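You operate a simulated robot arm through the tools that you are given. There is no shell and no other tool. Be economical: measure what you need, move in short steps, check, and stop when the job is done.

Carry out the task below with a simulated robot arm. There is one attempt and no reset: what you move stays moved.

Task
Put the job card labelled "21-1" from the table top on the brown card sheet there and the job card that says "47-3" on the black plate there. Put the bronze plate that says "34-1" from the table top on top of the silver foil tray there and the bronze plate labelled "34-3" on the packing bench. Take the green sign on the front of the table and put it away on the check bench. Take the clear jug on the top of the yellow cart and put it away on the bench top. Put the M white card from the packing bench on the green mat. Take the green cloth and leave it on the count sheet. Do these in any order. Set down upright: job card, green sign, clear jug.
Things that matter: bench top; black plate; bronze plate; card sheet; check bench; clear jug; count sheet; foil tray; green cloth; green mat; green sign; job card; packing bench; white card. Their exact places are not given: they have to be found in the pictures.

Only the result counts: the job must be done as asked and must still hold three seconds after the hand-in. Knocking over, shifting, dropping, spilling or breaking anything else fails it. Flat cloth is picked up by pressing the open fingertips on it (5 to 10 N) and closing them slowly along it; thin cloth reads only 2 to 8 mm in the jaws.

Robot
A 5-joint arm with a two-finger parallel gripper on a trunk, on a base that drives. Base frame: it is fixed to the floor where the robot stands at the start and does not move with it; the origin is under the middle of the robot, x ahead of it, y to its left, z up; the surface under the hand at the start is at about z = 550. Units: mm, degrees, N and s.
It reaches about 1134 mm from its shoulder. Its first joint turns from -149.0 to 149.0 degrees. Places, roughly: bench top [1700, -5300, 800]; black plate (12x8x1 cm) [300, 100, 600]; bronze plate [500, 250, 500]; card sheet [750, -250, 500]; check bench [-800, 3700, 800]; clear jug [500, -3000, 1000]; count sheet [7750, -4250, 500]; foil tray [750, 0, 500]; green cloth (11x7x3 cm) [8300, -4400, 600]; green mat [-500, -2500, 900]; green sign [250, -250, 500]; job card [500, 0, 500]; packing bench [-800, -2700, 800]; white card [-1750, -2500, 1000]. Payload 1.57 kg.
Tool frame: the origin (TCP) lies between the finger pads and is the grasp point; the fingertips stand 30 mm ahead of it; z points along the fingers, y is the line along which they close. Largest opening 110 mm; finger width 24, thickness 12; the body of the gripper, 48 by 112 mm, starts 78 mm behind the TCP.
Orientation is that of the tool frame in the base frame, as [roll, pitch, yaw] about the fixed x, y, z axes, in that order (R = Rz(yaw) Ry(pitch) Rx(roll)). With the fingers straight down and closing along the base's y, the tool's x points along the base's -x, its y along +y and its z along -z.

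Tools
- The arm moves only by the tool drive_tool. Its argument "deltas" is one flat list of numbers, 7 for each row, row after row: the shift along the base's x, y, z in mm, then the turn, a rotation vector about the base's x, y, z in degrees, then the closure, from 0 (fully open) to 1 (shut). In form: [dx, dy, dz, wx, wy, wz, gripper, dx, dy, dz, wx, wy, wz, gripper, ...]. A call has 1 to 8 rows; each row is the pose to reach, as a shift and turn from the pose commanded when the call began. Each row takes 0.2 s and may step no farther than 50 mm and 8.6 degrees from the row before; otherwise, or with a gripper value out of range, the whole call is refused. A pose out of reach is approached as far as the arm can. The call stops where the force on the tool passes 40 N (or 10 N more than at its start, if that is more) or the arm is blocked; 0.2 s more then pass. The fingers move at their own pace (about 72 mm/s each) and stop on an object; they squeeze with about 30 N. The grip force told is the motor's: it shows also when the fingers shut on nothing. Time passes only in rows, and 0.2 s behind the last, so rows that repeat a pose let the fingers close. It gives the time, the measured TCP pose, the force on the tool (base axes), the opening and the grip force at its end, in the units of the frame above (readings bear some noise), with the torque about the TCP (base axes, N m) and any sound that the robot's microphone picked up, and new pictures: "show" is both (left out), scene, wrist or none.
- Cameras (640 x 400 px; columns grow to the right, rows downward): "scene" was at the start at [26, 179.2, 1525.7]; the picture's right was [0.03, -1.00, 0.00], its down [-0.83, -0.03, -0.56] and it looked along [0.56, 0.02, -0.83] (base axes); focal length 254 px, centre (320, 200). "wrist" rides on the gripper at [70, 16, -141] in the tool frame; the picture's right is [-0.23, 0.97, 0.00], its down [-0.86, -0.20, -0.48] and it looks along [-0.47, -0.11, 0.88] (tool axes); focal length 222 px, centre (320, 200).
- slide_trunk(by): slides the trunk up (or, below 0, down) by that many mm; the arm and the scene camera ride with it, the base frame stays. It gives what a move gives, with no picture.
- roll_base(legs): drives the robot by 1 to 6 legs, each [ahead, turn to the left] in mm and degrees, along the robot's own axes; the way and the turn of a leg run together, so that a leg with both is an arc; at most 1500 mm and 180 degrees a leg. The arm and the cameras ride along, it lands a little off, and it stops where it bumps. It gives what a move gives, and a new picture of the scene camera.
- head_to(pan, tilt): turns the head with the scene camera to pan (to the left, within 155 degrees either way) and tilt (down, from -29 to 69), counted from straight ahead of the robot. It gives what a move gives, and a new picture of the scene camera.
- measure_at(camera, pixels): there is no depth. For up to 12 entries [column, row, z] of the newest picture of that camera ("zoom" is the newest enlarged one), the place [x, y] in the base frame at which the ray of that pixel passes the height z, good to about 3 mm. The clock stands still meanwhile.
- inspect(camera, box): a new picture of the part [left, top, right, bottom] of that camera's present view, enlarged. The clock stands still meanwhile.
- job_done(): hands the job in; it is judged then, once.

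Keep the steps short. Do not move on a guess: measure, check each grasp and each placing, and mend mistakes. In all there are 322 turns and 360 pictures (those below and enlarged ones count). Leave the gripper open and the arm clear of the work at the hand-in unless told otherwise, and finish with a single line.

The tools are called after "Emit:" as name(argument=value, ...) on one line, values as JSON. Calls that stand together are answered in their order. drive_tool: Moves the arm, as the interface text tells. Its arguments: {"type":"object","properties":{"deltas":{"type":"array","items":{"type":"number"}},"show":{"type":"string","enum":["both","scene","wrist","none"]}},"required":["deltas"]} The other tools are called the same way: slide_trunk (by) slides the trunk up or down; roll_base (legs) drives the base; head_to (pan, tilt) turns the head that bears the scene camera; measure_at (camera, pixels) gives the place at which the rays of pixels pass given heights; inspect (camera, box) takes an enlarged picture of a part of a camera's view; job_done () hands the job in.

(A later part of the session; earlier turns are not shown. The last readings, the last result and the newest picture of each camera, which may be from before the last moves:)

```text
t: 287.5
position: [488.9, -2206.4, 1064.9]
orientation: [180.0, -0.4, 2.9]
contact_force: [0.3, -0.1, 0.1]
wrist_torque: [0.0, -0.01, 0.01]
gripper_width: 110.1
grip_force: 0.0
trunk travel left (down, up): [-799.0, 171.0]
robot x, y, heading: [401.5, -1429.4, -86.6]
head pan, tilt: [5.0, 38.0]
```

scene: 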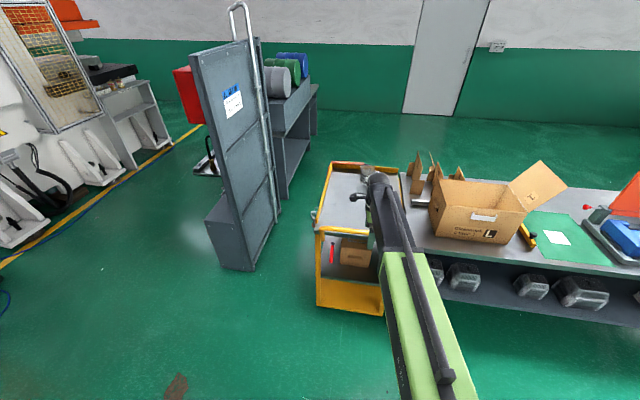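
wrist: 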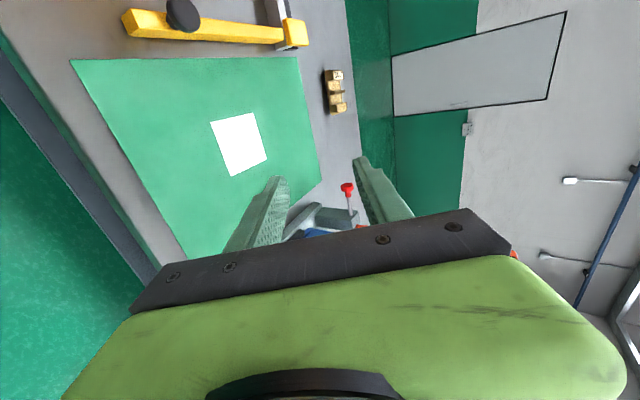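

Emit:
drive_tool(deltas=[45, 10, 0, 0, 0, 0, 0, 90, 20, 0, 0, 0, 0, 0, 135, 20, 0, 0, 0, 0, 0, 180, 20, 0, 0, 0, 0, 0, 225, 20, 0, 0, 0, 0, 0, 270, 20, 0, 0, 0, 0, 0, 310, 20, 0, 0, 0, 0, 0], show="scene")

Emit:
inspect(camera="scene", box=[290, 120, 450, 240])

```text
t: 289.1
position: [802.5, -2186.0, 1066.2]
orientation: [-179.9, -0.4, 3.0]
contact_force: [0.9, -0.6, -0.6]
wrist_torque: [0.01, 0.03, 0.02]
gripper_width: 110.1
grip_force: 0.1
trunk travel left (down, up): [-799.0, 171.0]
robot x, y, heading: [399.6, -1430.4, -86.6]
head pan, tilt: [5.0, 38.0]
```

scene: 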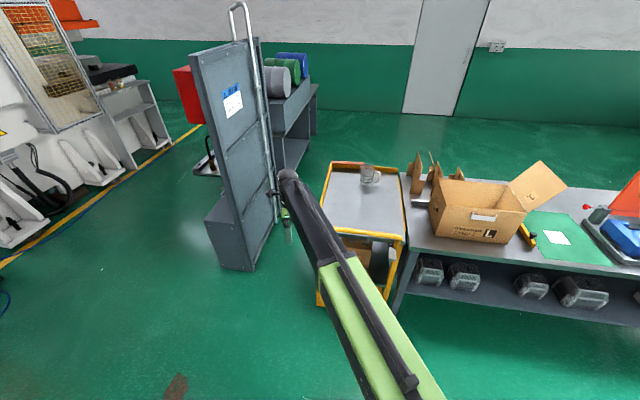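

```text
3.33 times, centred on (370, 180) of scene
```

zoom: 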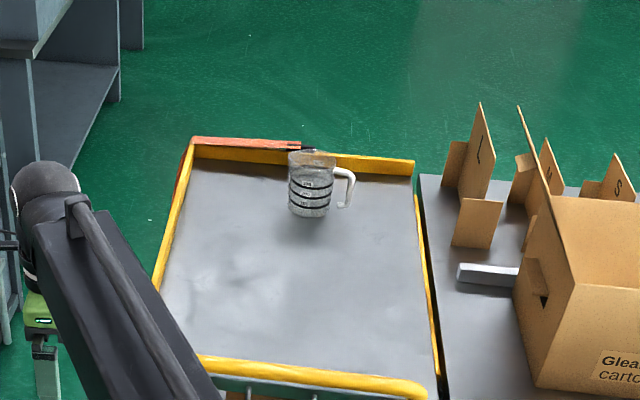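

Emit:
measure_at(camera="zoom", pixels=[[308, 215, 850], [308, 215, 900], [308, 160, 1000], [200, 358, 900], [415, 375, 900], [195, 140, 930], [413, 160, 930], [460, 250, 850], [440, 390, 850], [420, 180, 850]])

```text
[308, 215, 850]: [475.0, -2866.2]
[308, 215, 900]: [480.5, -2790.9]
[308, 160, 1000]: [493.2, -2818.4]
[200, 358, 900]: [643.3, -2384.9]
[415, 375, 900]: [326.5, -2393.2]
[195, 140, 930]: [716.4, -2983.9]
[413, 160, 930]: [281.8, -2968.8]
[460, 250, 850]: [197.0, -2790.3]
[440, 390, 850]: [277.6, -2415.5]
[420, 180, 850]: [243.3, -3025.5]
```

Jug near [480,-2820]. Bring the hand ahead, raise, and drive in closer.

Emit:
slide_trunk(by=110)

Emit:
drive_tool(deltas=[-45, 0, 0, 0, 0, 0, 0, -90, 0, 0, 0, 0, 0, 0, -135, 0, 0, 0, 0, 0, 0, -180, 0, 0, 0, 0, 0, 0, -225, 0, 0, 0, 0, 0, 0, -270, 0, 0, 0, 0, 0, 0, -310, 20, 0, 0, 0, 0, 0], show="none")

Emit:
roll_base(legs=[[0, -3], [430, 0]])

Emit:
drive_tool(deltas=[0, 0, 0, 0, 0, 0, 0], show="wrist")

```text
t: 290.5
position: [800.8, -2186.1, 1175.5]
orientation: [180.0, -0.4, 2.9]
contact_force: [0.2, -0.3, 0.5]
wrist_torque: [-0.03, 0.02, -0.01]
gripper_width: 110.1
grip_force: 0.2
trunk travel left (down, up): [-909.0, 61.0]
robot x, y, heading: [401.2, -1432.8, -86.5]
head pan, tilt: [5.0, 38.0]
```

```text
t: 292.1
position: [489.5, -2166.1, 1176.9]
orientation: [-179.9, -0.4, 3.0]
contact_force: [-0.2, 0.0, 0.1]
wrist_torque: [0.0, -0.01, 0.01]
gripper_width: 109.9
grip_force: 0.1
trunk travel left (down, up): [-909.0, 61.0]
robot x, y, heading: [406.5, -1430.0, -86.7]
head pan, tilt: [5.0, 38.0]
```

```text
t: 295.2
position: [453.9, -2600.9, 1175.4]
orientation: [-179.9, -0.4, 0.0]
contact_force: [-0.6, -0.1, 0.1]
wrist_torque: [0.01, 0.0, 0.01]
gripper_width: 110.3
grip_force: 0.1
trunk travel left (down, up): [-909.0, 61.0]
robot x, y, heading: [406.7, -1859.9, -90.1]
head pan, tilt: [5.0, 38.0]
```

scene: 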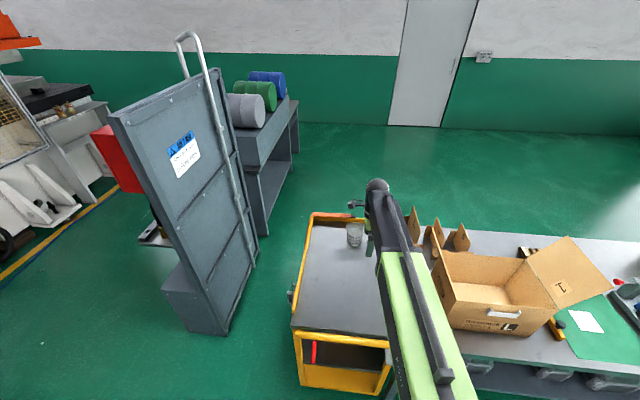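

```text
t: 295.6
position: [453.6, -2600.8, 1175.6]
orientation: [-179.9, -0.4, 0.1]
contact_force: [0.0, -0.2, 0.3]
wrist_torque: [-0.01, 0.03, -0.01]
gripper_width: 110.0
grip_force: 0.1
trunk travel left (down, up): [-909.0, 61.0]
robot x, y, heading: [403.3, -1857.6, -90.2]
head pan, tilt: [5.0, 38.0]
```

wrist: 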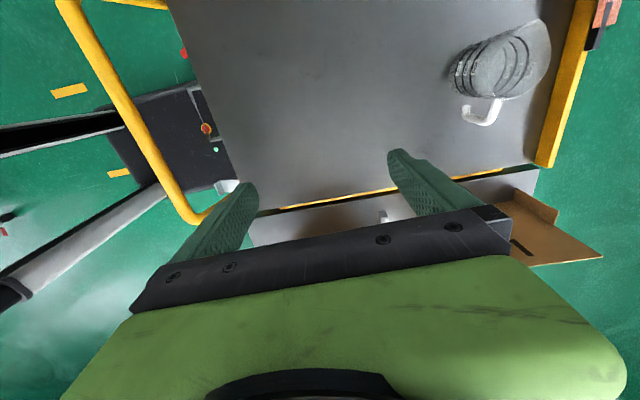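

Emit:
inspect(camera="wrist", box=[420, 0, 580, 140])

Emit:
inspect(camera="scene", box=[290, 200, 410, 290])

```text
2.86 times, centred on (500, 70) of wrist
```

zoom: 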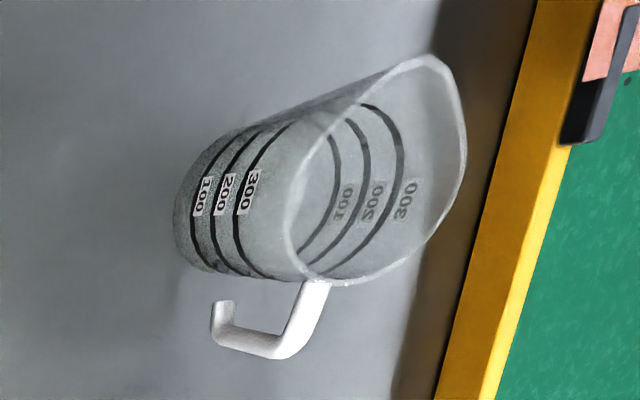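

```text
4.44 times, centred on (350, 245) of scene
```

zoom: 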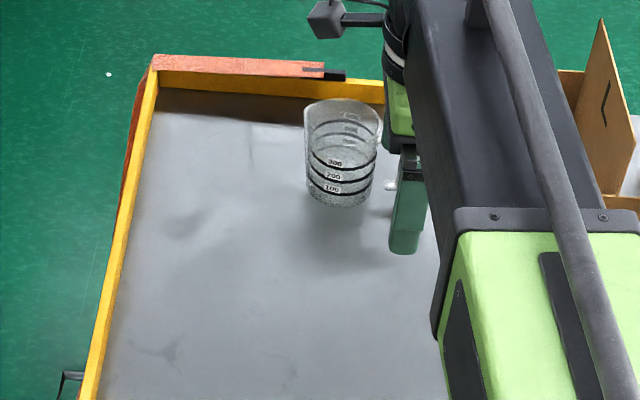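

Emit:
measure_at(camera="wrist", pixels=[[519, 60, 980], [519, 60, 1000], [519, 60, 960], [462, 72, 880], [462, 72, 860]])

Emit:
measure_at(camera="scene", pixels=[[355.7, 226, 980], [355.7, 226, 1000], [355.7, 226, 960], [354, 244, 880], [354, 244, 860]])

```text
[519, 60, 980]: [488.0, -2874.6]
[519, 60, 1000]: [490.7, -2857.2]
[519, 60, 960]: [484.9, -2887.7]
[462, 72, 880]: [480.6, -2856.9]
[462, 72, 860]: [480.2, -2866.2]
```

```text
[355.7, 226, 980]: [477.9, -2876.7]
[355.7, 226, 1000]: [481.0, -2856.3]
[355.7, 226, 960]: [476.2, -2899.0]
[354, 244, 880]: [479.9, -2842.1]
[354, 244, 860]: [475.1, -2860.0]
```

Jug axis ≈[483,-2862], base z≈860, rim ≈990, handle toward -x. Move closer and centre above it.

Emit:
roll_base(legs=[[115, 0]])

Emit:
drive_tool(deltas=[10, -40, 0, 0, 0, 0, 0, 20, -80, 0, 0, 0, 0, 0, 28, -100, 0, 0, 0, 0, 0])

```text
t: 296.8
position: [454.7, -2717.9, 1174.5]
orientation: [-179.8, -0.5, 0.0]
contact_force: [-0.3, -0.8, -0.7]
wrist_torque: [0.07, 0.02, 0.0]
gripper_width: 110.0
grip_force: 0.0
trunk travel left (down, up): [-909.0, 61.0]
robot x, y, heading: [403.8, -1975.7, -90.2]
head pan, tilt: [5.0, 38.0]
```

scene: 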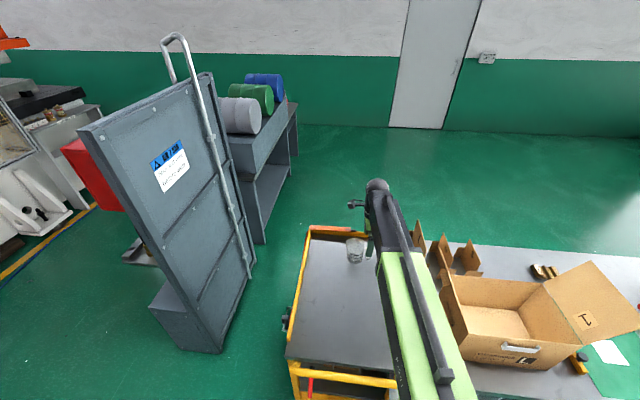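

```text
t: 297.6
position: [480.6, -2817.8, 1175.1]
orientation: [-179.9, -0.4, 0.1]
contact_force: [-0.1, 0.5, -1.2]
wrist_torque: [0.02, 0.0, -0.01]
gripper_width: 110.3
grip_force: 0.1
trunk travel left (down, up): [-909.0, 61.0]
robot x, y, heading: [401.6, -1975.3, -90.0]
head pan, tilt: [5.0, 38.0]
```

scene: 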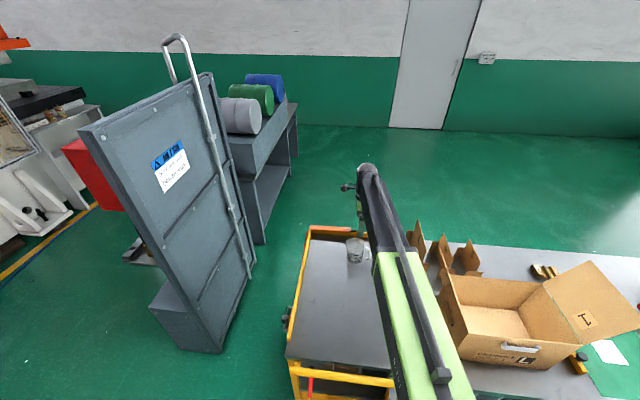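
wrist: 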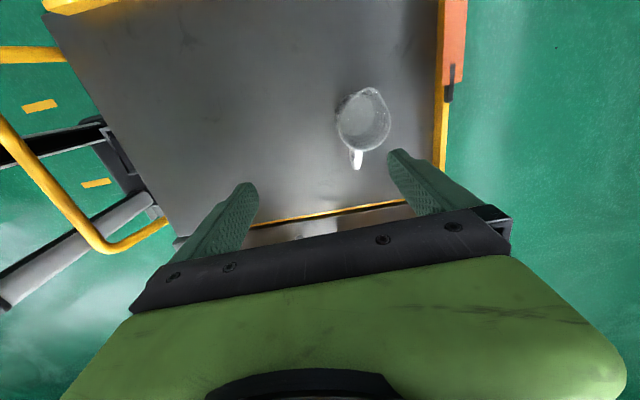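

Emit:
inspect(camera="wrist", box=[320, 70, 460, 190])

Emit:
measure_at(camera="wrist", pixels=[[366, 120, 990], [354, 124, 865], [439, 120, 920], [437, 150, 900]])

```text
3.33 times, centred on (390, 130) of wrist
```

zoom: 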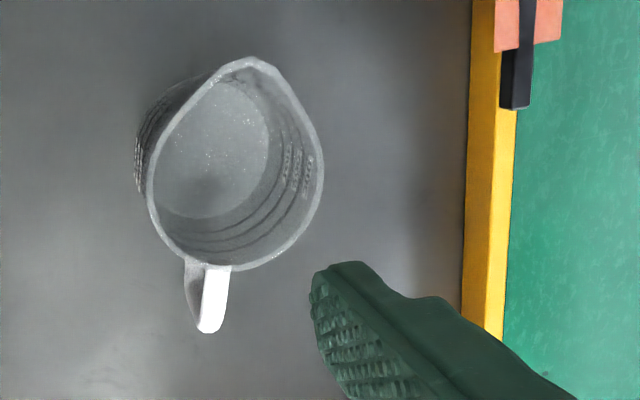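

```text
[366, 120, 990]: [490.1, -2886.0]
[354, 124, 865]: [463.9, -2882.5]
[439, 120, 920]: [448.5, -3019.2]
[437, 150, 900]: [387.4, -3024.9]
```

Emit:
drive_tool(deltas=[0, -40, 0, 0, 0, 0, 0, 2, -75, 0, 0, 0, 0, 0], show="none")

Emit:
slide_trunk(by=-120)

Emit:
drive_tool(deltas=[0, 0, 0, 0, 0, 0, 0])

Emit:
inspect(camera="wrist", box=[240, 60, 400, 240])

```text
t: 298.2
position: [484.5, -2892.1, 1175.6]
orientation: [-179.9, -0.4, -0.1]
contact_force: [0.3, -0.8, -1.4]
wrist_torque: [-0.04, -0.02, 0.01]
gripper_width: 110.0
grip_force: 0.1
trunk travel left (down, up): [-909.0, 61.0]
robot x, y, heading: [406.2, -1977.9, -90.4]
head pan, tilt: [5.0, 38.0]
```

```text
t: 299.7
position: [484.1, -2890.6, 1055.5]
orientation: [-180.0, -0.4, -0.1]
contact_force: [0.9, 0.0, 0.9]
wrist_torque: [-0.03, -0.01, 0.02]
gripper_width: 110.1
grip_force: 0.2
trunk travel left (down, up): [-789.0, 181.0]
robot x, y, heading: [406.2, -1977.3, -90.1]
head pan, tilt: [5.0, 38.0]
```

```text
t: 300.1
position: [483.0, -2891.0, 1054.6]
orientation: [179.9, -0.4, 0.0]
contact_force: [0.1, 0.0, -0.2]
wrist_torque: [0.01, 0.0, 0.0]
gripper_width: 110.2
grip_force: 0.0
trunk travel left (down, up): [-789.0, 181.0]
robot x, y, heading: [405.9, -1975.7, -90.2]
head pan, tilt: [5.0, 38.0]
```

scene: 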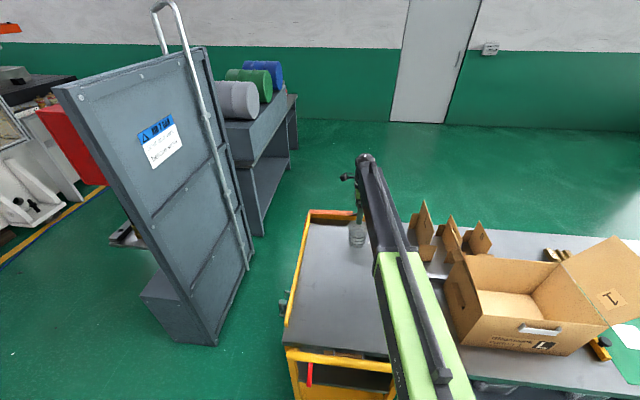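
wrist: 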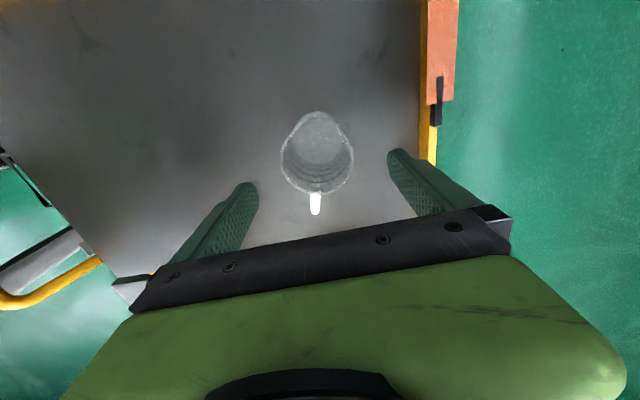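

```text
2.22 times, centred on (320, 150) of wrist
```

zoom: 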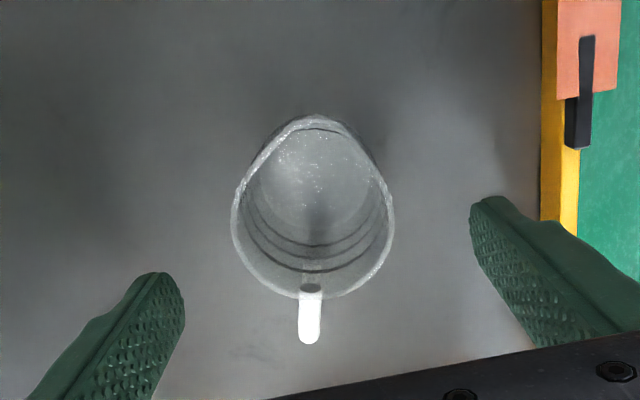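

Emit:
measure_at(camera="wrist", pixels=[[280.4, 159, 950], [352.9, 159, 950], [316.4, 157, 950], [316.4, 157, 970], [316.4, 157, 930], [317, 113, 950], [314, 195, 950]])

```text
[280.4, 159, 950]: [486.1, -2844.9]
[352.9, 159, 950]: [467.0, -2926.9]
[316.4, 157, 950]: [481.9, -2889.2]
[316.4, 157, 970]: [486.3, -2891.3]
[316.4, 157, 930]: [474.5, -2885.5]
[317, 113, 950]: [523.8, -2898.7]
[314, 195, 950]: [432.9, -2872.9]
```

Centred. Small correction and lower around the jug.

Emit:
drive_tool(deltas=[-2, 4, 0, 0, 0, 0, 0], show="none")

Emit:
slide_trunk(by=-60)

Emit:
drive_tool(deltas=[0, 0, 0, 0, 0, 0, 0], show="wrist")

```text
t: 300.5
position: [481.1, -2888.0, 1054.9]
orientation: [-180.0, -0.4, -0.1]
contact_force: [-1.1, 0.9, -0.6]
wrist_torque: [0.01, 0.01, 0.01]
gripper_width: 110.1
grip_force: 0.0
trunk travel left (down, up): [-789.0, 181.0]
robot x, y, heading: [404.0, -1979.1, -90.1]
head pan, tilt: [5.0, 38.0]
```

```text
t: 301.5
position: [481.5, -2887.1, 994.9]
orientation: [-180.0, -0.4, 0.0]
contact_force: [-0.3, 0.4, 0.1]
wrist_torque: [0.0, -0.02, 0.0]
gripper_width: 110.2
grip_force: 0.1
trunk travel left (down, up): [-729.0, 241.0]
robot x, y, heading: [405.8, -1973.6, -90.2]
head pan, tilt: [5.0, 38.0]
```

```text
t: 301.9
position: [482.7, -2887.0, 994.9]
orientation: [-180.0, -0.5, 0.0]
contact_force: [-0.1, -0.4, 0.0]
wrist_torque: [0.0, 0.03, -0.02]
gripper_width: 109.9
grip_force: 0.1
trunk travel left (down, up): [-729.0, 241.0]
robot x, y, heading: [400.0, -1978.7, -90.1]
head pan, tilt: [5.0, 38.0]
```

wrist: 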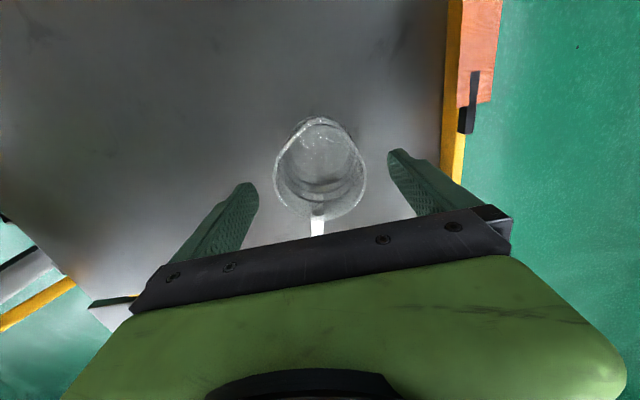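

Emit:
measure_at(camera="wrist", pixels=[[319, 170, 955], [274, 172, 955], [367, 172, 955], [319, 170, 945]])

Emit:
slide_trunk(by=-62)

```text
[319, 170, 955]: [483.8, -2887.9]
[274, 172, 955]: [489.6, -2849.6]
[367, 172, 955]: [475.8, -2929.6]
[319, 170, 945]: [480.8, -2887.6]
```

```text
t: 302.9
position: [482.3, -2887.8, 933.9]
orientation: [-179.9, -0.6, 0.0]
contact_force: [0.1, 0.2, 0.6]
wrist_torque: [0.03, 0.0, -0.02]
gripper_width: 109.8
grip_force: 0.0
trunk travel left (down, up): [-667.0, 303.0]
robot x, y, heading: [403.2, -1978.4, -90.2]
head pan, tilt: [5.0, 38.0]
```

Emit:
drive_tool(deltas=[0, 0, 0, 0, 0, 0, 0.15, 0, 0, 0, 0, 0, 0, 0.25, 0, 0, 0, 0, 0, 0, 0.35, 0, 0, 0, 0, 0, 0, 0.45, 0, 0, 0, 0, 0, 0, 0.45])

```text
t: 304.1
position: [481.2, -2888.7, 933.0]
orientation: [179.9, -0.4, -0.1]
contact_force: [0.0, -0.3, 0.9]
wrist_torque: [0.04, -0.01, -0.03]
gripper_width: 78.3
grip_force: 29.5
trunk travel left (down, up): [-667.0, 303.0]
robot x, y, heading: [402.3, -1977.0, -90.1]
head pan, tilt: [5.0, 38.0]
```

scene: 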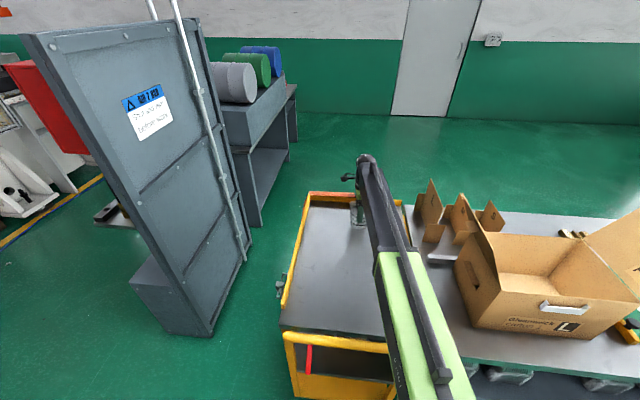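
wrist: 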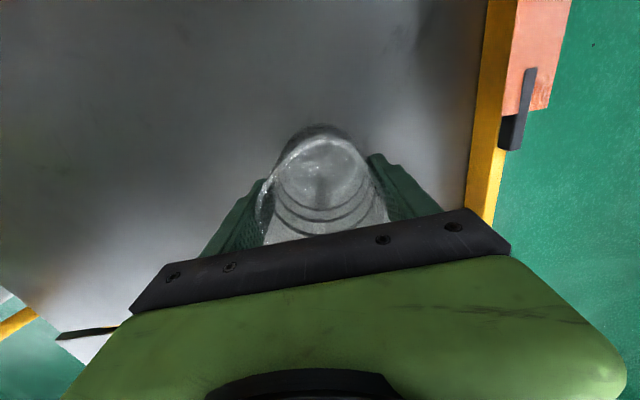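

Jug gripped (78 mm). Lift.

Emit:
slide_trunk(by=220)

Emit:
drive_tool(deltas=[0, 0, 0, 0, 0, 0, 0.45])

```text
t: 306.4
position: [481.6, -2886.7, 1152.6]
orientation: [179.9, -0.4, 0.0]
contact_force: [-0.3, -0.3, 0.5]
wrist_torque: [-0.02, 0.02, 0.01]
gripper_width: 78.6
grip_force: 29.9
trunk travel left (down, up): [-887.0, 83.0]
robot x, y, heading: [400.9, -1979.1, -89.9]
head pan, tilt: [5.0, 38.0]
```

```text
t: 306.8
position: [481.6, -2886.7, 1153.1]
orientation: [-180.0, -0.4, 0.0]
contact_force: [0.4, -0.7, -0.5]
wrist_torque: [0.02, 0.01, -0.01]
gripper_width: 78.5
grip_force: 30.3
trunk travel left (down, up): [-887.0, 83.0]
robot x, y, heading: [401.3, -1973.3, -90.0]
head pan, tilt: [5.0, 38.0]
```

scene: 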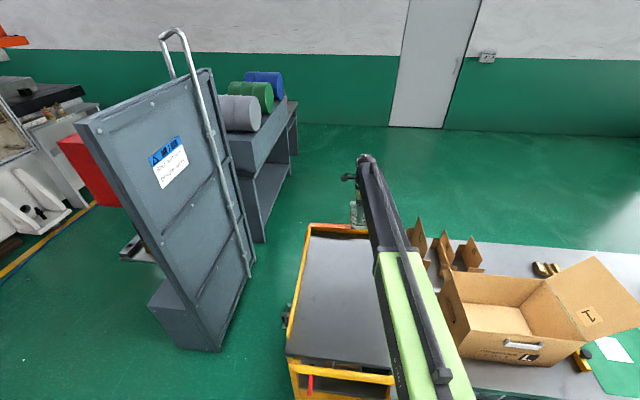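
wrist: 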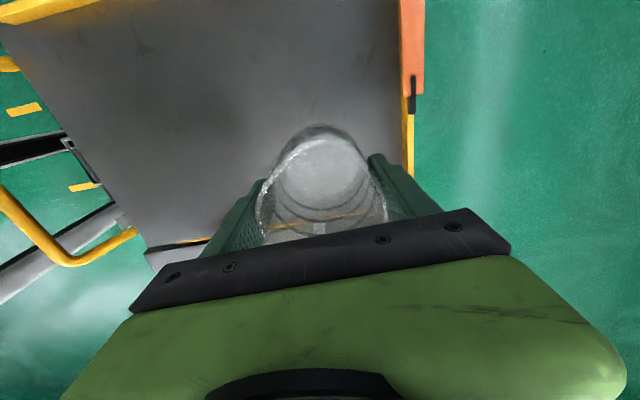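

Jug held. Back away from the cart and look for the bench top near [1700,-5300].

Emit:
roll_base(legs=[[-550, 0]])

Emit:
head_to(pan=25, tilt=15)

Emit:
inspect(camera="scene", box=[220, 100, 420, 260])

```text
t: 310.0
position: [480.6, -2331.9, 1154.7]
orientation: [-180.0, -0.4, -0.1]
contact_force: [-0.5, 0.7, 0.2]
wrist_torque: [-0.02, 0.0, 0.0]
gripper_width: 78.6
grip_force: 29.7
trunk travel left (down, up): [-887.0, 83.0]
robot x, y, heading: [404.5, -1424.2, -89.8]
head pan, tilt: [5.0, 38.0]
```

scene: 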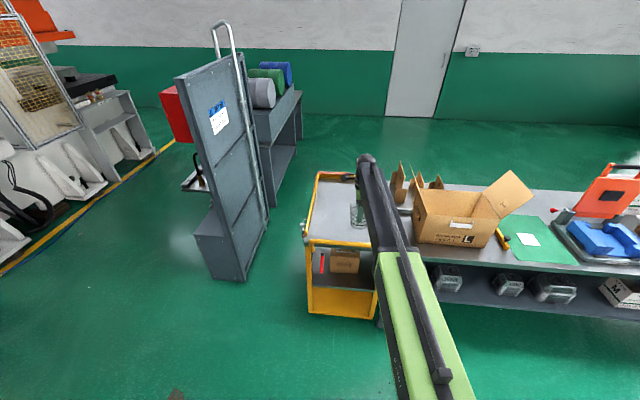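

```text
t: 310.9
position: [479.4, -2332.5, 1153.1]
orientation: [180.0, -0.3, -0.1]
contact_force: [0.6, -0.4, -0.7]
wrist_torque: [-0.02, 0.01, 0.02]
gripper_width: 78.4
grip_force: 29.7
trunk travel left (down, up): [-887.0, 83.0]
robot x, y, heading: [406.3, -1423.9, -90.2]
head pan, tilt: [25.0, 15.0]
```

scene: 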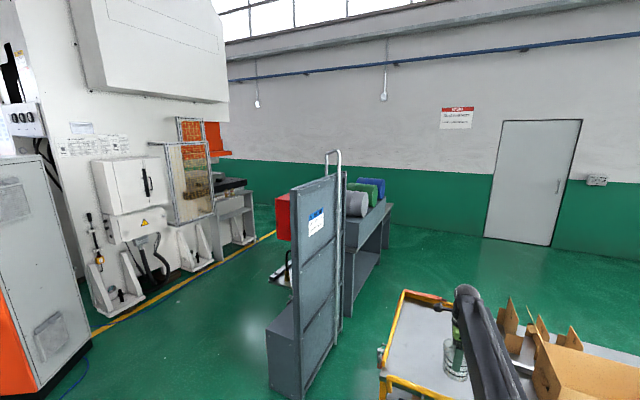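

```text
2.50 times, centred on (320, 180) of scene
```

zoom: 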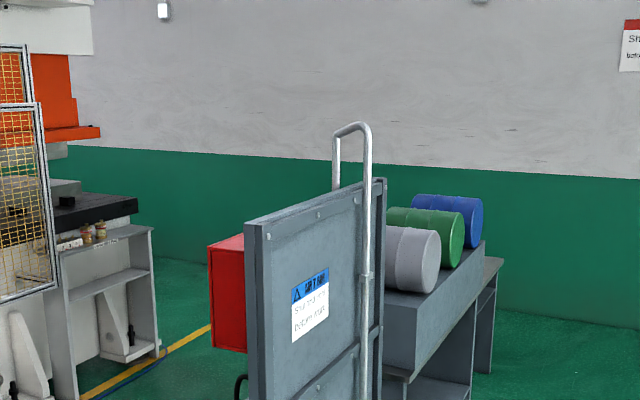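

Emit:
measure_at(camera="scene", pixels=[[392, 206, 800], [390, 246, 0], [345, 318, 0], [354, 246, 800], [300, 395, 0], [268, 365, 0], [240, 240, 0]])

```text
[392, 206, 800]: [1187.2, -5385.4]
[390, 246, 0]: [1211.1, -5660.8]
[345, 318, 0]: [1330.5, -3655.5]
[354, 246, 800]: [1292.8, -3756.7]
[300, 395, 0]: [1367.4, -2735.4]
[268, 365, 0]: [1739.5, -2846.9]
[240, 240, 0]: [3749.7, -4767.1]
```

Emit:
head_to(pan=75, tilt=30)

Emit:
measure_at(camera="scene", pixels=[[100, 200, 0], [320, 300, 0], [500, 300, 0], [200, 300, 0]])

```text
t: 312.1
position: [480.2, -2332.0, 1154.3]
orientation: [-180.0, -0.3, -0.1]
contact_force: [0.6, 0.4, -0.3]
wrist_torque: [0.02, 0.04, 0.03]
gripper_width: 78.3
grip_force: 29.7
trunk travel left (down, up): [-887.0, 83.0]
robot x, y, heading: [404.0, -1418.4, -90.0]
head pan, tilt: [75.0, 30.0]
```

scene: 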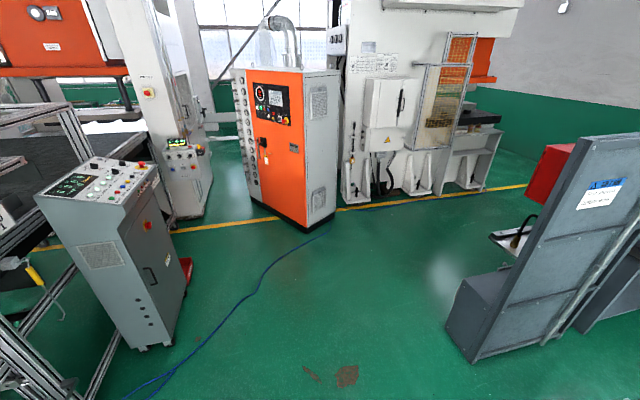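

```text
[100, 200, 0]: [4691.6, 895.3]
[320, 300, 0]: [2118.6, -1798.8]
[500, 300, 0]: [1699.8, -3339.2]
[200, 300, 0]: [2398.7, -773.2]
```

Emit:
measure_at(camera="scene", pixels=[[306, 231, 0], [345, 206, 0], [430, 198, 0], [520, 187, 0], [260, 280, 0], [475, 362, 0], [445, 340, 0]])

Emit:
drive_tool(deltas=[-10, 45, 0, 0, 0, 0, 0.45, -20, 90, 0, 0, 0, 0, 0.45, -40, 135, 0, 0, 0, 0, 0.45, -60, 180, 0, 0, 0, 0, 0.45, -75, 225, 0, 0, 0, 0, 0.45], show="none")

```text
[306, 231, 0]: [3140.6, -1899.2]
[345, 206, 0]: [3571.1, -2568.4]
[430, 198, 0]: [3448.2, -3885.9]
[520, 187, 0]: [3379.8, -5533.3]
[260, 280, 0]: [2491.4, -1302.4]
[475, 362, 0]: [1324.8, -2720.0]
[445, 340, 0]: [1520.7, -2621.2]
```

```text
t: 313.3
position: [405.8, -2106.0, 1153.9]
orientation: [179.9, -0.4, -0.2]
contact_force: [-0.1, -0.5, -1.0]
wrist_torque: [-0.02, -0.01, -0.01]
gripper_width: 78.5
grip_force: 29.8
trunk travel left (down, up): [-887.0, 83.0]
robot x, y, heading: [401.6, -1421.2, -90.2]
head pan, tilt: [75.0, 30.0]
```

Emit:
roll_base(legs=[[0, 60], [1200, 0], [1160, 0], [0, -60]])

Emit:
head_to(pan=-20, tilt=28)

```text
t: 330.2
position: [2467.5, -3296.4, 1155.1]
orientation: [179.9, -0.3, 0.9]
contact_force: [0.7, 0.1, -0.6]
wrist_torque: [-0.03, 0.0, 0.0]
gripper_width: 78.7
grip_force: 29.9
trunk travel left (down, up): [-887.0, 83.0]
robot x, y, heading: [2426.2, -2610.0, -88.7]
head pan, tilt: [75.0, 30.0]
```

scene: 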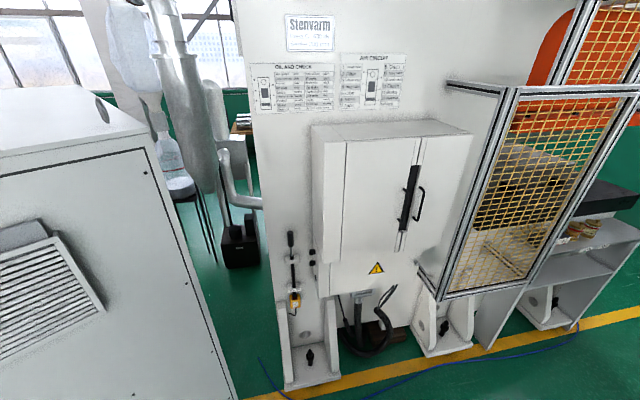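

```text
t: 331.9
position: [2467.8, -3297.3, 1154.0]
orientation: [-179.9, -0.4, 0.8]
contact_force: [0.8, 0.5, -0.5]
wrist_torque: [0.02, 0.01, -0.01]
gripper_width: 78.7
grip_force: 30.1
trunk travel left (down, up): [-887.0, 83.0]
robot x, y, heading: [2423.5, -2610.8, -88.5]
head pan, tilt: [-20.0, 28.0]
```

scene: 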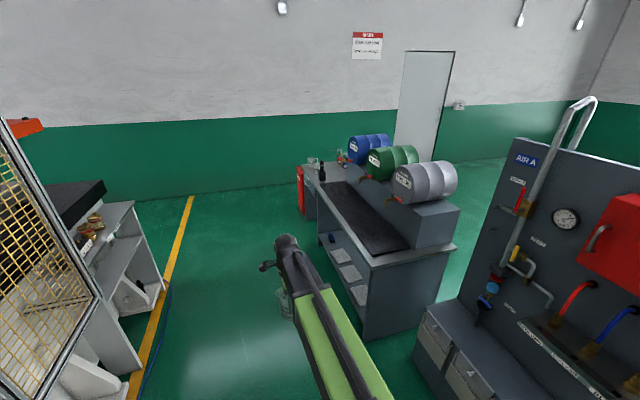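

Emit:
inspect(camera="scene", box=[280, 130, 480, 280])

Emit:
measure_at(camera="scene", pixels=[[365, 263, 800], [457, 246, 800], [316, 190, 800], [310, 175, 800], [365, 263, 850], [316, 190, 850], [323, 170, 800], [297, 168, 800], [365, 337, 0]])

```text
2.67 times, centred on (380, 205) of scene
```

zoom: 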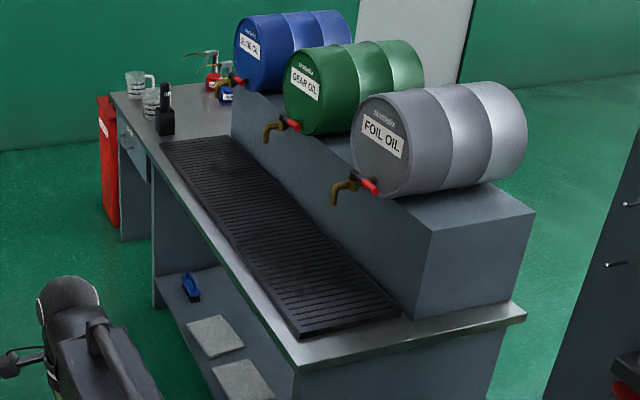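

```text
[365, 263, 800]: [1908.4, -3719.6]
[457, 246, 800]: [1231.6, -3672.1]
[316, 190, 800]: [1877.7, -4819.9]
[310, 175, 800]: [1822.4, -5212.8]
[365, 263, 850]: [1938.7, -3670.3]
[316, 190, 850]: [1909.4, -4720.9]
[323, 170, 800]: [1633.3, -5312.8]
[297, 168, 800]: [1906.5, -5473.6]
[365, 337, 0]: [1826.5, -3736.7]
```

Emit:
measure_at(camera="scene", pixels=[[200, 196, 0], [300, 182, 0], [320, 218, 0], [130, 380, 0]])

Emit:
roll_base(legs=[[1150, 0], [750, 0]])

Emit:
head_to(pan=-45, tilt=38)

```text
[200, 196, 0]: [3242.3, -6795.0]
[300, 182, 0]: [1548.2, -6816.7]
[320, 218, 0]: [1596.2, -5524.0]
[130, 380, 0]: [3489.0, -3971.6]
```

```text
t: 341.4
position: [2522.1, -5202.0, 1152.7]
orientation: [-179.8, -0.4, 1.1]
contact_force: [0.7, -0.9, -1.7]
wrist_torque: [0.0, -0.01, 0.01]
gripper_width: 78.6
grip_force: 29.8
trunk travel left (down, up): [-887.0, 83.0]
robot x, y, heading: [2479.9, -4517.6, -88.6]
head pan, tilt: [-20.0, 28.0]
```

scene: 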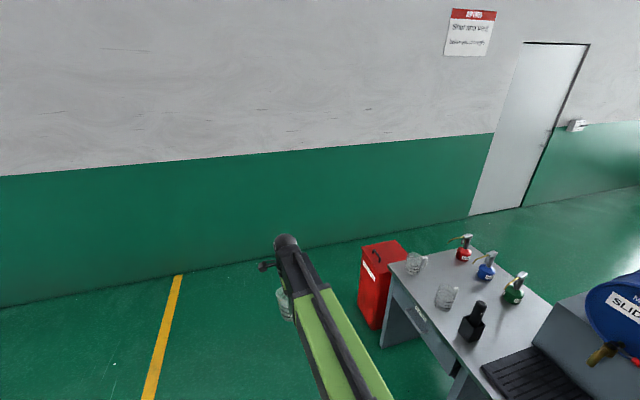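

```text
t: 342.3
position: [2522.7, -5201.6, 1153.5]
orientation: [-179.8, -0.5, 1.1]
contact_force: [0.2, 0.8, -1.2]
wrist_torque: [0.0, 0.02, 0.01]
gripper_width: 78.3
grip_force: 30.2
trunk travel left (down, up): [-887.0, 83.0]
robot x, y, heading: [2482.7, -4516.7, -88.7]
head pan, tilt: [-45.0, 38.0]
```

scene: 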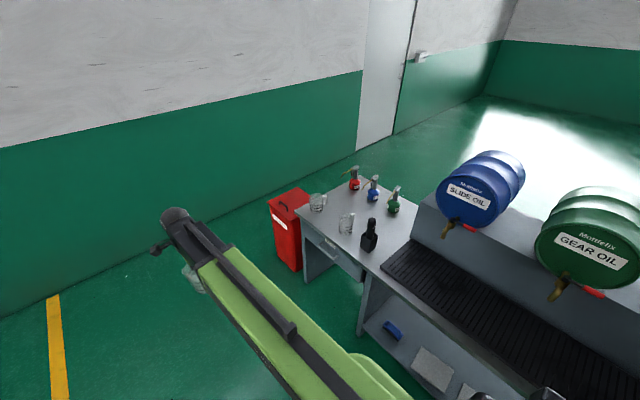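

Emit:
slide_trunk(by=80)

Emit:
roll_base(legs=[[640, 0], [0, -91]])

Emit:
head_to(pan=0, tilt=45)

```text
t: 343.5
position: [2521.3, -5200.9, 1234.0]
orientation: [-180.0, -0.4, 1.2]
contact_force: [-0.7, -1.2, -1.1]
wrist_torque: [-0.03, -0.01, 0.02]
gripper_width: 78.7
grip_force: 29.4
trunk travel left (down, up): [-967.0, 3.0]
robot x, y, heading: [2482.4, -4517.7, -88.7]
head pan, tilt: [-45.0, 38.0]
```

```text
t: 350.9
position: [1813.0, -5189.3, 1234.4]
orientation: [-180.0, -0.3, -89.3]
contact_force: [-0.1, -0.5, -0.5]
wrist_torque: [0.04, 0.04, 0.02]
gripper_width: 78.5
grip_force: 29.8
trunk travel left (down, up): [-967.0, 3.0]
robot x, y, heading: [2499.6, -5122.6, -178.8]
head pan, tilt: [-45.0, 38.0]
```

scene: 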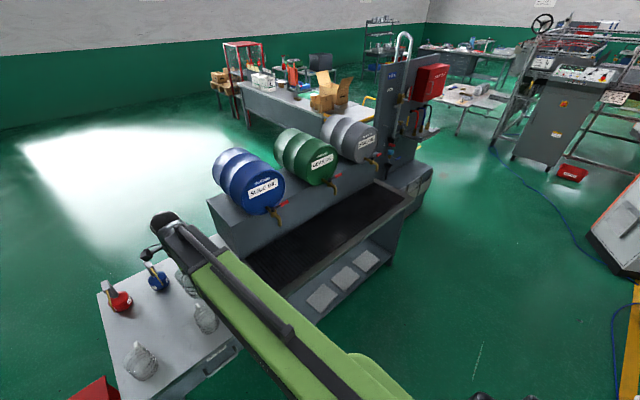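

```text
t: 352.0
position: [1812.4, -5186.3, 1233.6]
orientation: [-180.0, -0.3, -89.3]
contact_force: [0.4, 0.5, -1.0]
wrist_torque: [-0.03, -0.03, 0.01]
gripper_width: 78.7
grip_force: 29.9
trunk travel left (down, up): [-967.0, 3.0]
robot x, y, heading: [2495.6, -5121.5, -179.1]
head pan, tilt: [0.0, 45.0]
```

scene: 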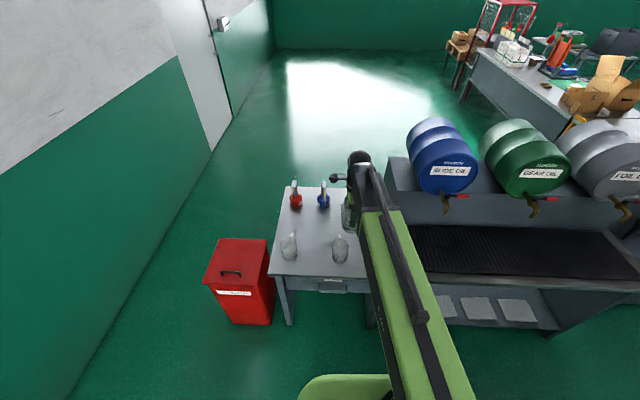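

Emit:
drive_tool(deltas=[0, 0, 0, 0, 0, 0, 0.45], show="wrist")

Emit:
inspect(camera="scene", box=[260, 160, 380, 290])

Emit:
measure_at(camera="scene", pixels=[[317, 222, 800], [317, 222, 850], [289, 257, 850], [341, 260, 850], [295, 206, 850], [323, 206, 850], [272, 272, 850], [283, 188, 850]])

```text
t: 352.4
position: [1811.4, -5187.5, 1232.4]
orientation: [-180.0, -0.3, -89.4]
contact_force: [0.1, -0.1, -0.4]
wrist_torque: [-0.01, 0.03, 0.01]
gripper_width: 78.7
grip_force: 30.0
trunk travel left (down, up): [-967.0, 3.0]
robot x, y, heading: [2498.6, -5125.5, -179.0]
head pan, tilt: [0.0, 45.0]
```

wrist: 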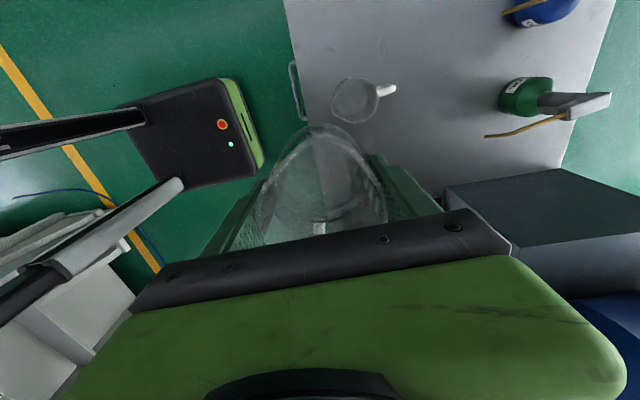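

```text
3.08 times, centred on (320, 225) of scene
```

zoom: 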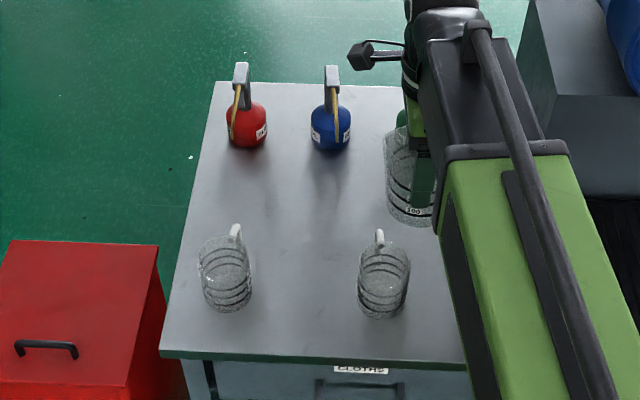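

```text
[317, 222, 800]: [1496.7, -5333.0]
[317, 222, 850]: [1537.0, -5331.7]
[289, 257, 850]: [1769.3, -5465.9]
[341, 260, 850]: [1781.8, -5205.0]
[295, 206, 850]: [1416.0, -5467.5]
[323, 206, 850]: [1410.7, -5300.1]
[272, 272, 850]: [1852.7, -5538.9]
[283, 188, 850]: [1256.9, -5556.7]
```

Emit:
measure_at(camera="wrist", pixels=[[345, 98, 850], [345, 98, 800], [285, 2, 850], [285, 2, 800], [303, 117, 850]])

Emit:
drive_tool(deltas=[-35, -30, 0, 0, 0, 0, 0.45, -70, -60, 0, 0, 0, 0, 0.45, -105, -90, 0, 0, 0, 0, 0.45, -140, -120, 0, 0, 0, 0, 0.45, -165, -145, 0, 0, 0, 0, 0.45])

```text
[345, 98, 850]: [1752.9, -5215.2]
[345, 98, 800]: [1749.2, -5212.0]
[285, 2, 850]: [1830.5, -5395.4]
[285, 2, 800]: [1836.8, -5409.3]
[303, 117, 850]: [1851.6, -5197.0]
```

```text
t: 353.6
position: [1645.3, -5332.9, 1233.0]
orientation: [-179.9, -0.4, -89.3]
contact_force: [0.2, -1.1, -0.9]
wrist_torque: [0.0, 0.02, -0.02]
gripper_width: 78.6
grip_force: 29.7
trunk travel left (down, up): [-967.0, 3.0]
robot x, y, heading: [2492.8, -5124.7, -179.1]
head pan, tilt: [0.0, 45.0]
```

scene: 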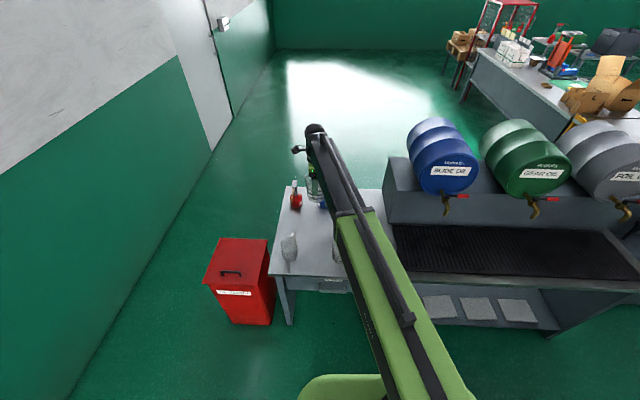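
wrist: 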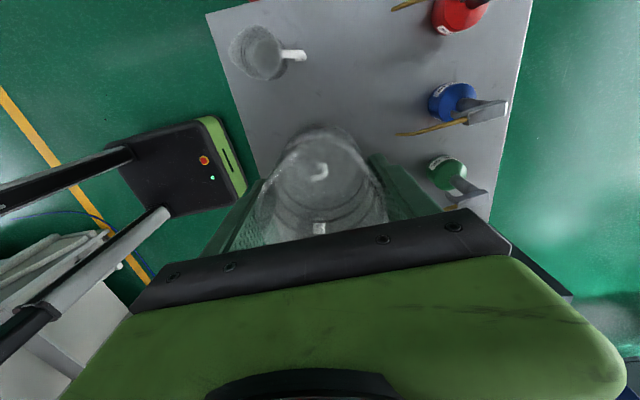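

Emit:
measure_at(camera="wrist", pixels=[[317, 170, 900], [317, 170, 850], [250, 58, 850], [458, 105, 850], [447, 175, 850], [207, 14, 850], [262, 185, 850], [525, 5, 850]])

Emit:
inspect(camera="wrist", box=[220, 100, 420, 240])

```text
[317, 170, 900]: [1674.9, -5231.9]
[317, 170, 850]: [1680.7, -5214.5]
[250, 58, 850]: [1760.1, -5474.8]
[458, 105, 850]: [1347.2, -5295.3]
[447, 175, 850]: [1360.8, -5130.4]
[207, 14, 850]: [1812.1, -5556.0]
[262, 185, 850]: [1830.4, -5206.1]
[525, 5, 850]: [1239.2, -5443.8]
```

```text
2.86 times, centred on (320, 170) of wrist
```

zoom: 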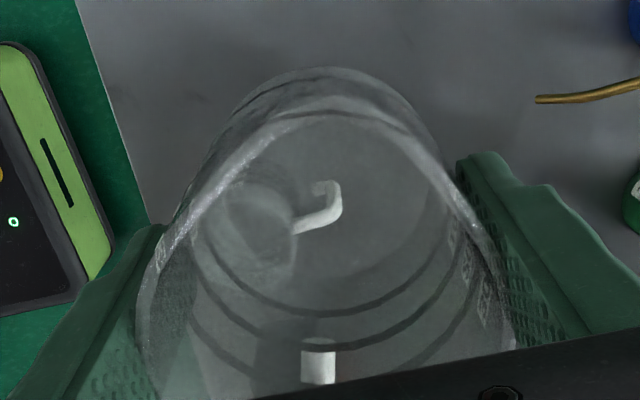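

Another jug's handle is near; shift to the clearer spot [1590,-5350].

Emit:
drive_tool(deltas=[-28, -10, 0, 0, 0, 0, 0.45, -55, -18, 0, 0, 0, 0, 0.45], show="none")

Emit:
slide_trunk(by=-210)

Emit:
drive_tool(deltas=[0, 0, 0, 0, 0, 0, 0.45])

```text
t: 354.2
position: [1590.6, -5350.9, 1233.1]
orientation: [-180.0, -0.4, -89.2]
contact_force: [-0.3, -0.1, -1.7]
wrist_torque: [0.0, 0.02, -0.01]
gripper_width: 78.4
grip_force: 30.0
trunk travel left (down, up): [-967.0, 3.0]
robot x, y, heading: [2495.1, -5123.8, -179.1]
head pan, tilt: [0.0, 45.0]
```

```text
t: 356.4
position: [1591.6, -5350.8, 1023.9]
orientation: [-180.0, -0.4, -89.3]
contact_force: [0.1, 0.6, -0.7]
wrist_torque: [0.02, 0.02, 0.01]
gripper_width: 78.5
grip_force: 29.6
trunk travel left (down, up): [-757.0, 213.0]
robot x, y, heading: [2495.2, -5125.9, -179.1]
head pan, tilt: [0.0, 45.0]
```

```text
t: 356.8
position: [1591.3, -5351.2, 1023.7]
orientation: [-180.0, -0.5, -89.2]
contact_force: [0.5, 0.2, -0.4]
wrist_torque: [-0.07, -0.02, -0.03]
gripper_width: 78.5
grip_force: 30.2
trunk travel left (down, up): [-757.0, 213.0]
robot x, y, heading: [2495.6, -5124.6, -178.9]
head pan, tilt: [0.0, 45.0]
```

scene: 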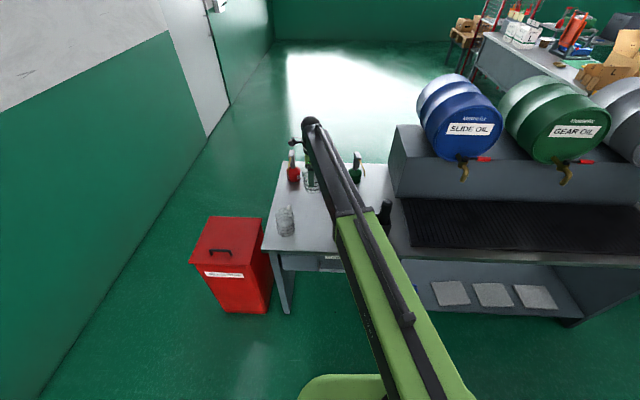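
wrist: 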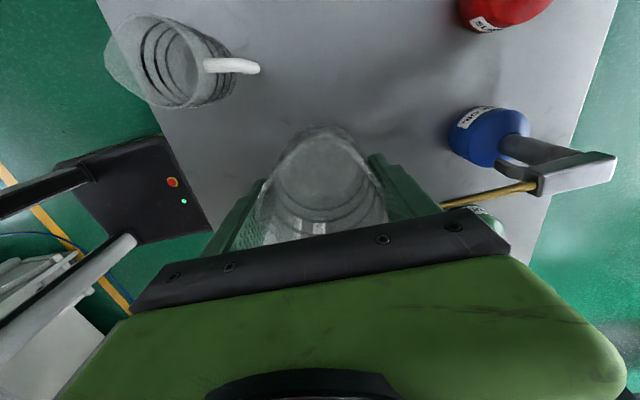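

Emit:
inspect(camera="wrist", box=[360, 100, 620, 260])

Emit:
measure_at(camera="wrist", pixels=[[441, 206, 900], [441, 206, 940], [441, 206, 980], [490, 140, 860], [580, 172, 960]])

Emit:
inspect(camera="scene", box=[260, 110, 400, 260])

```text
2.46 times, centred on (490, 180) of wrist
```

zoom: 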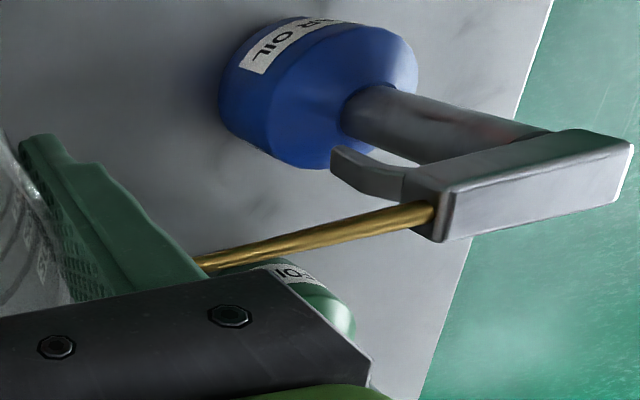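

```text
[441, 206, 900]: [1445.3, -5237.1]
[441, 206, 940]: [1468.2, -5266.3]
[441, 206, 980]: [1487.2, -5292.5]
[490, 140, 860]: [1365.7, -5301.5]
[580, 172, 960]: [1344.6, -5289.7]
```

```text
2.67 times, centred on (330, 185) of scene
```

zoom: 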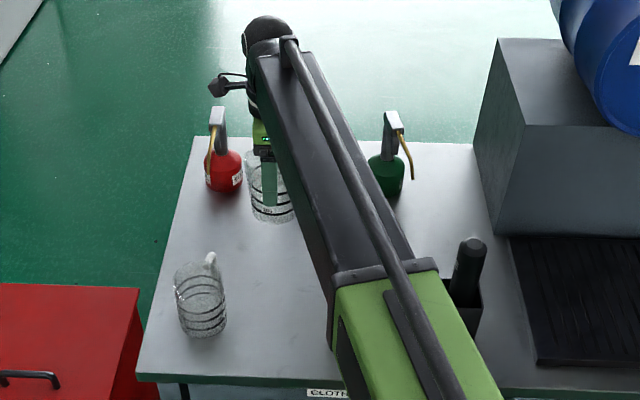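

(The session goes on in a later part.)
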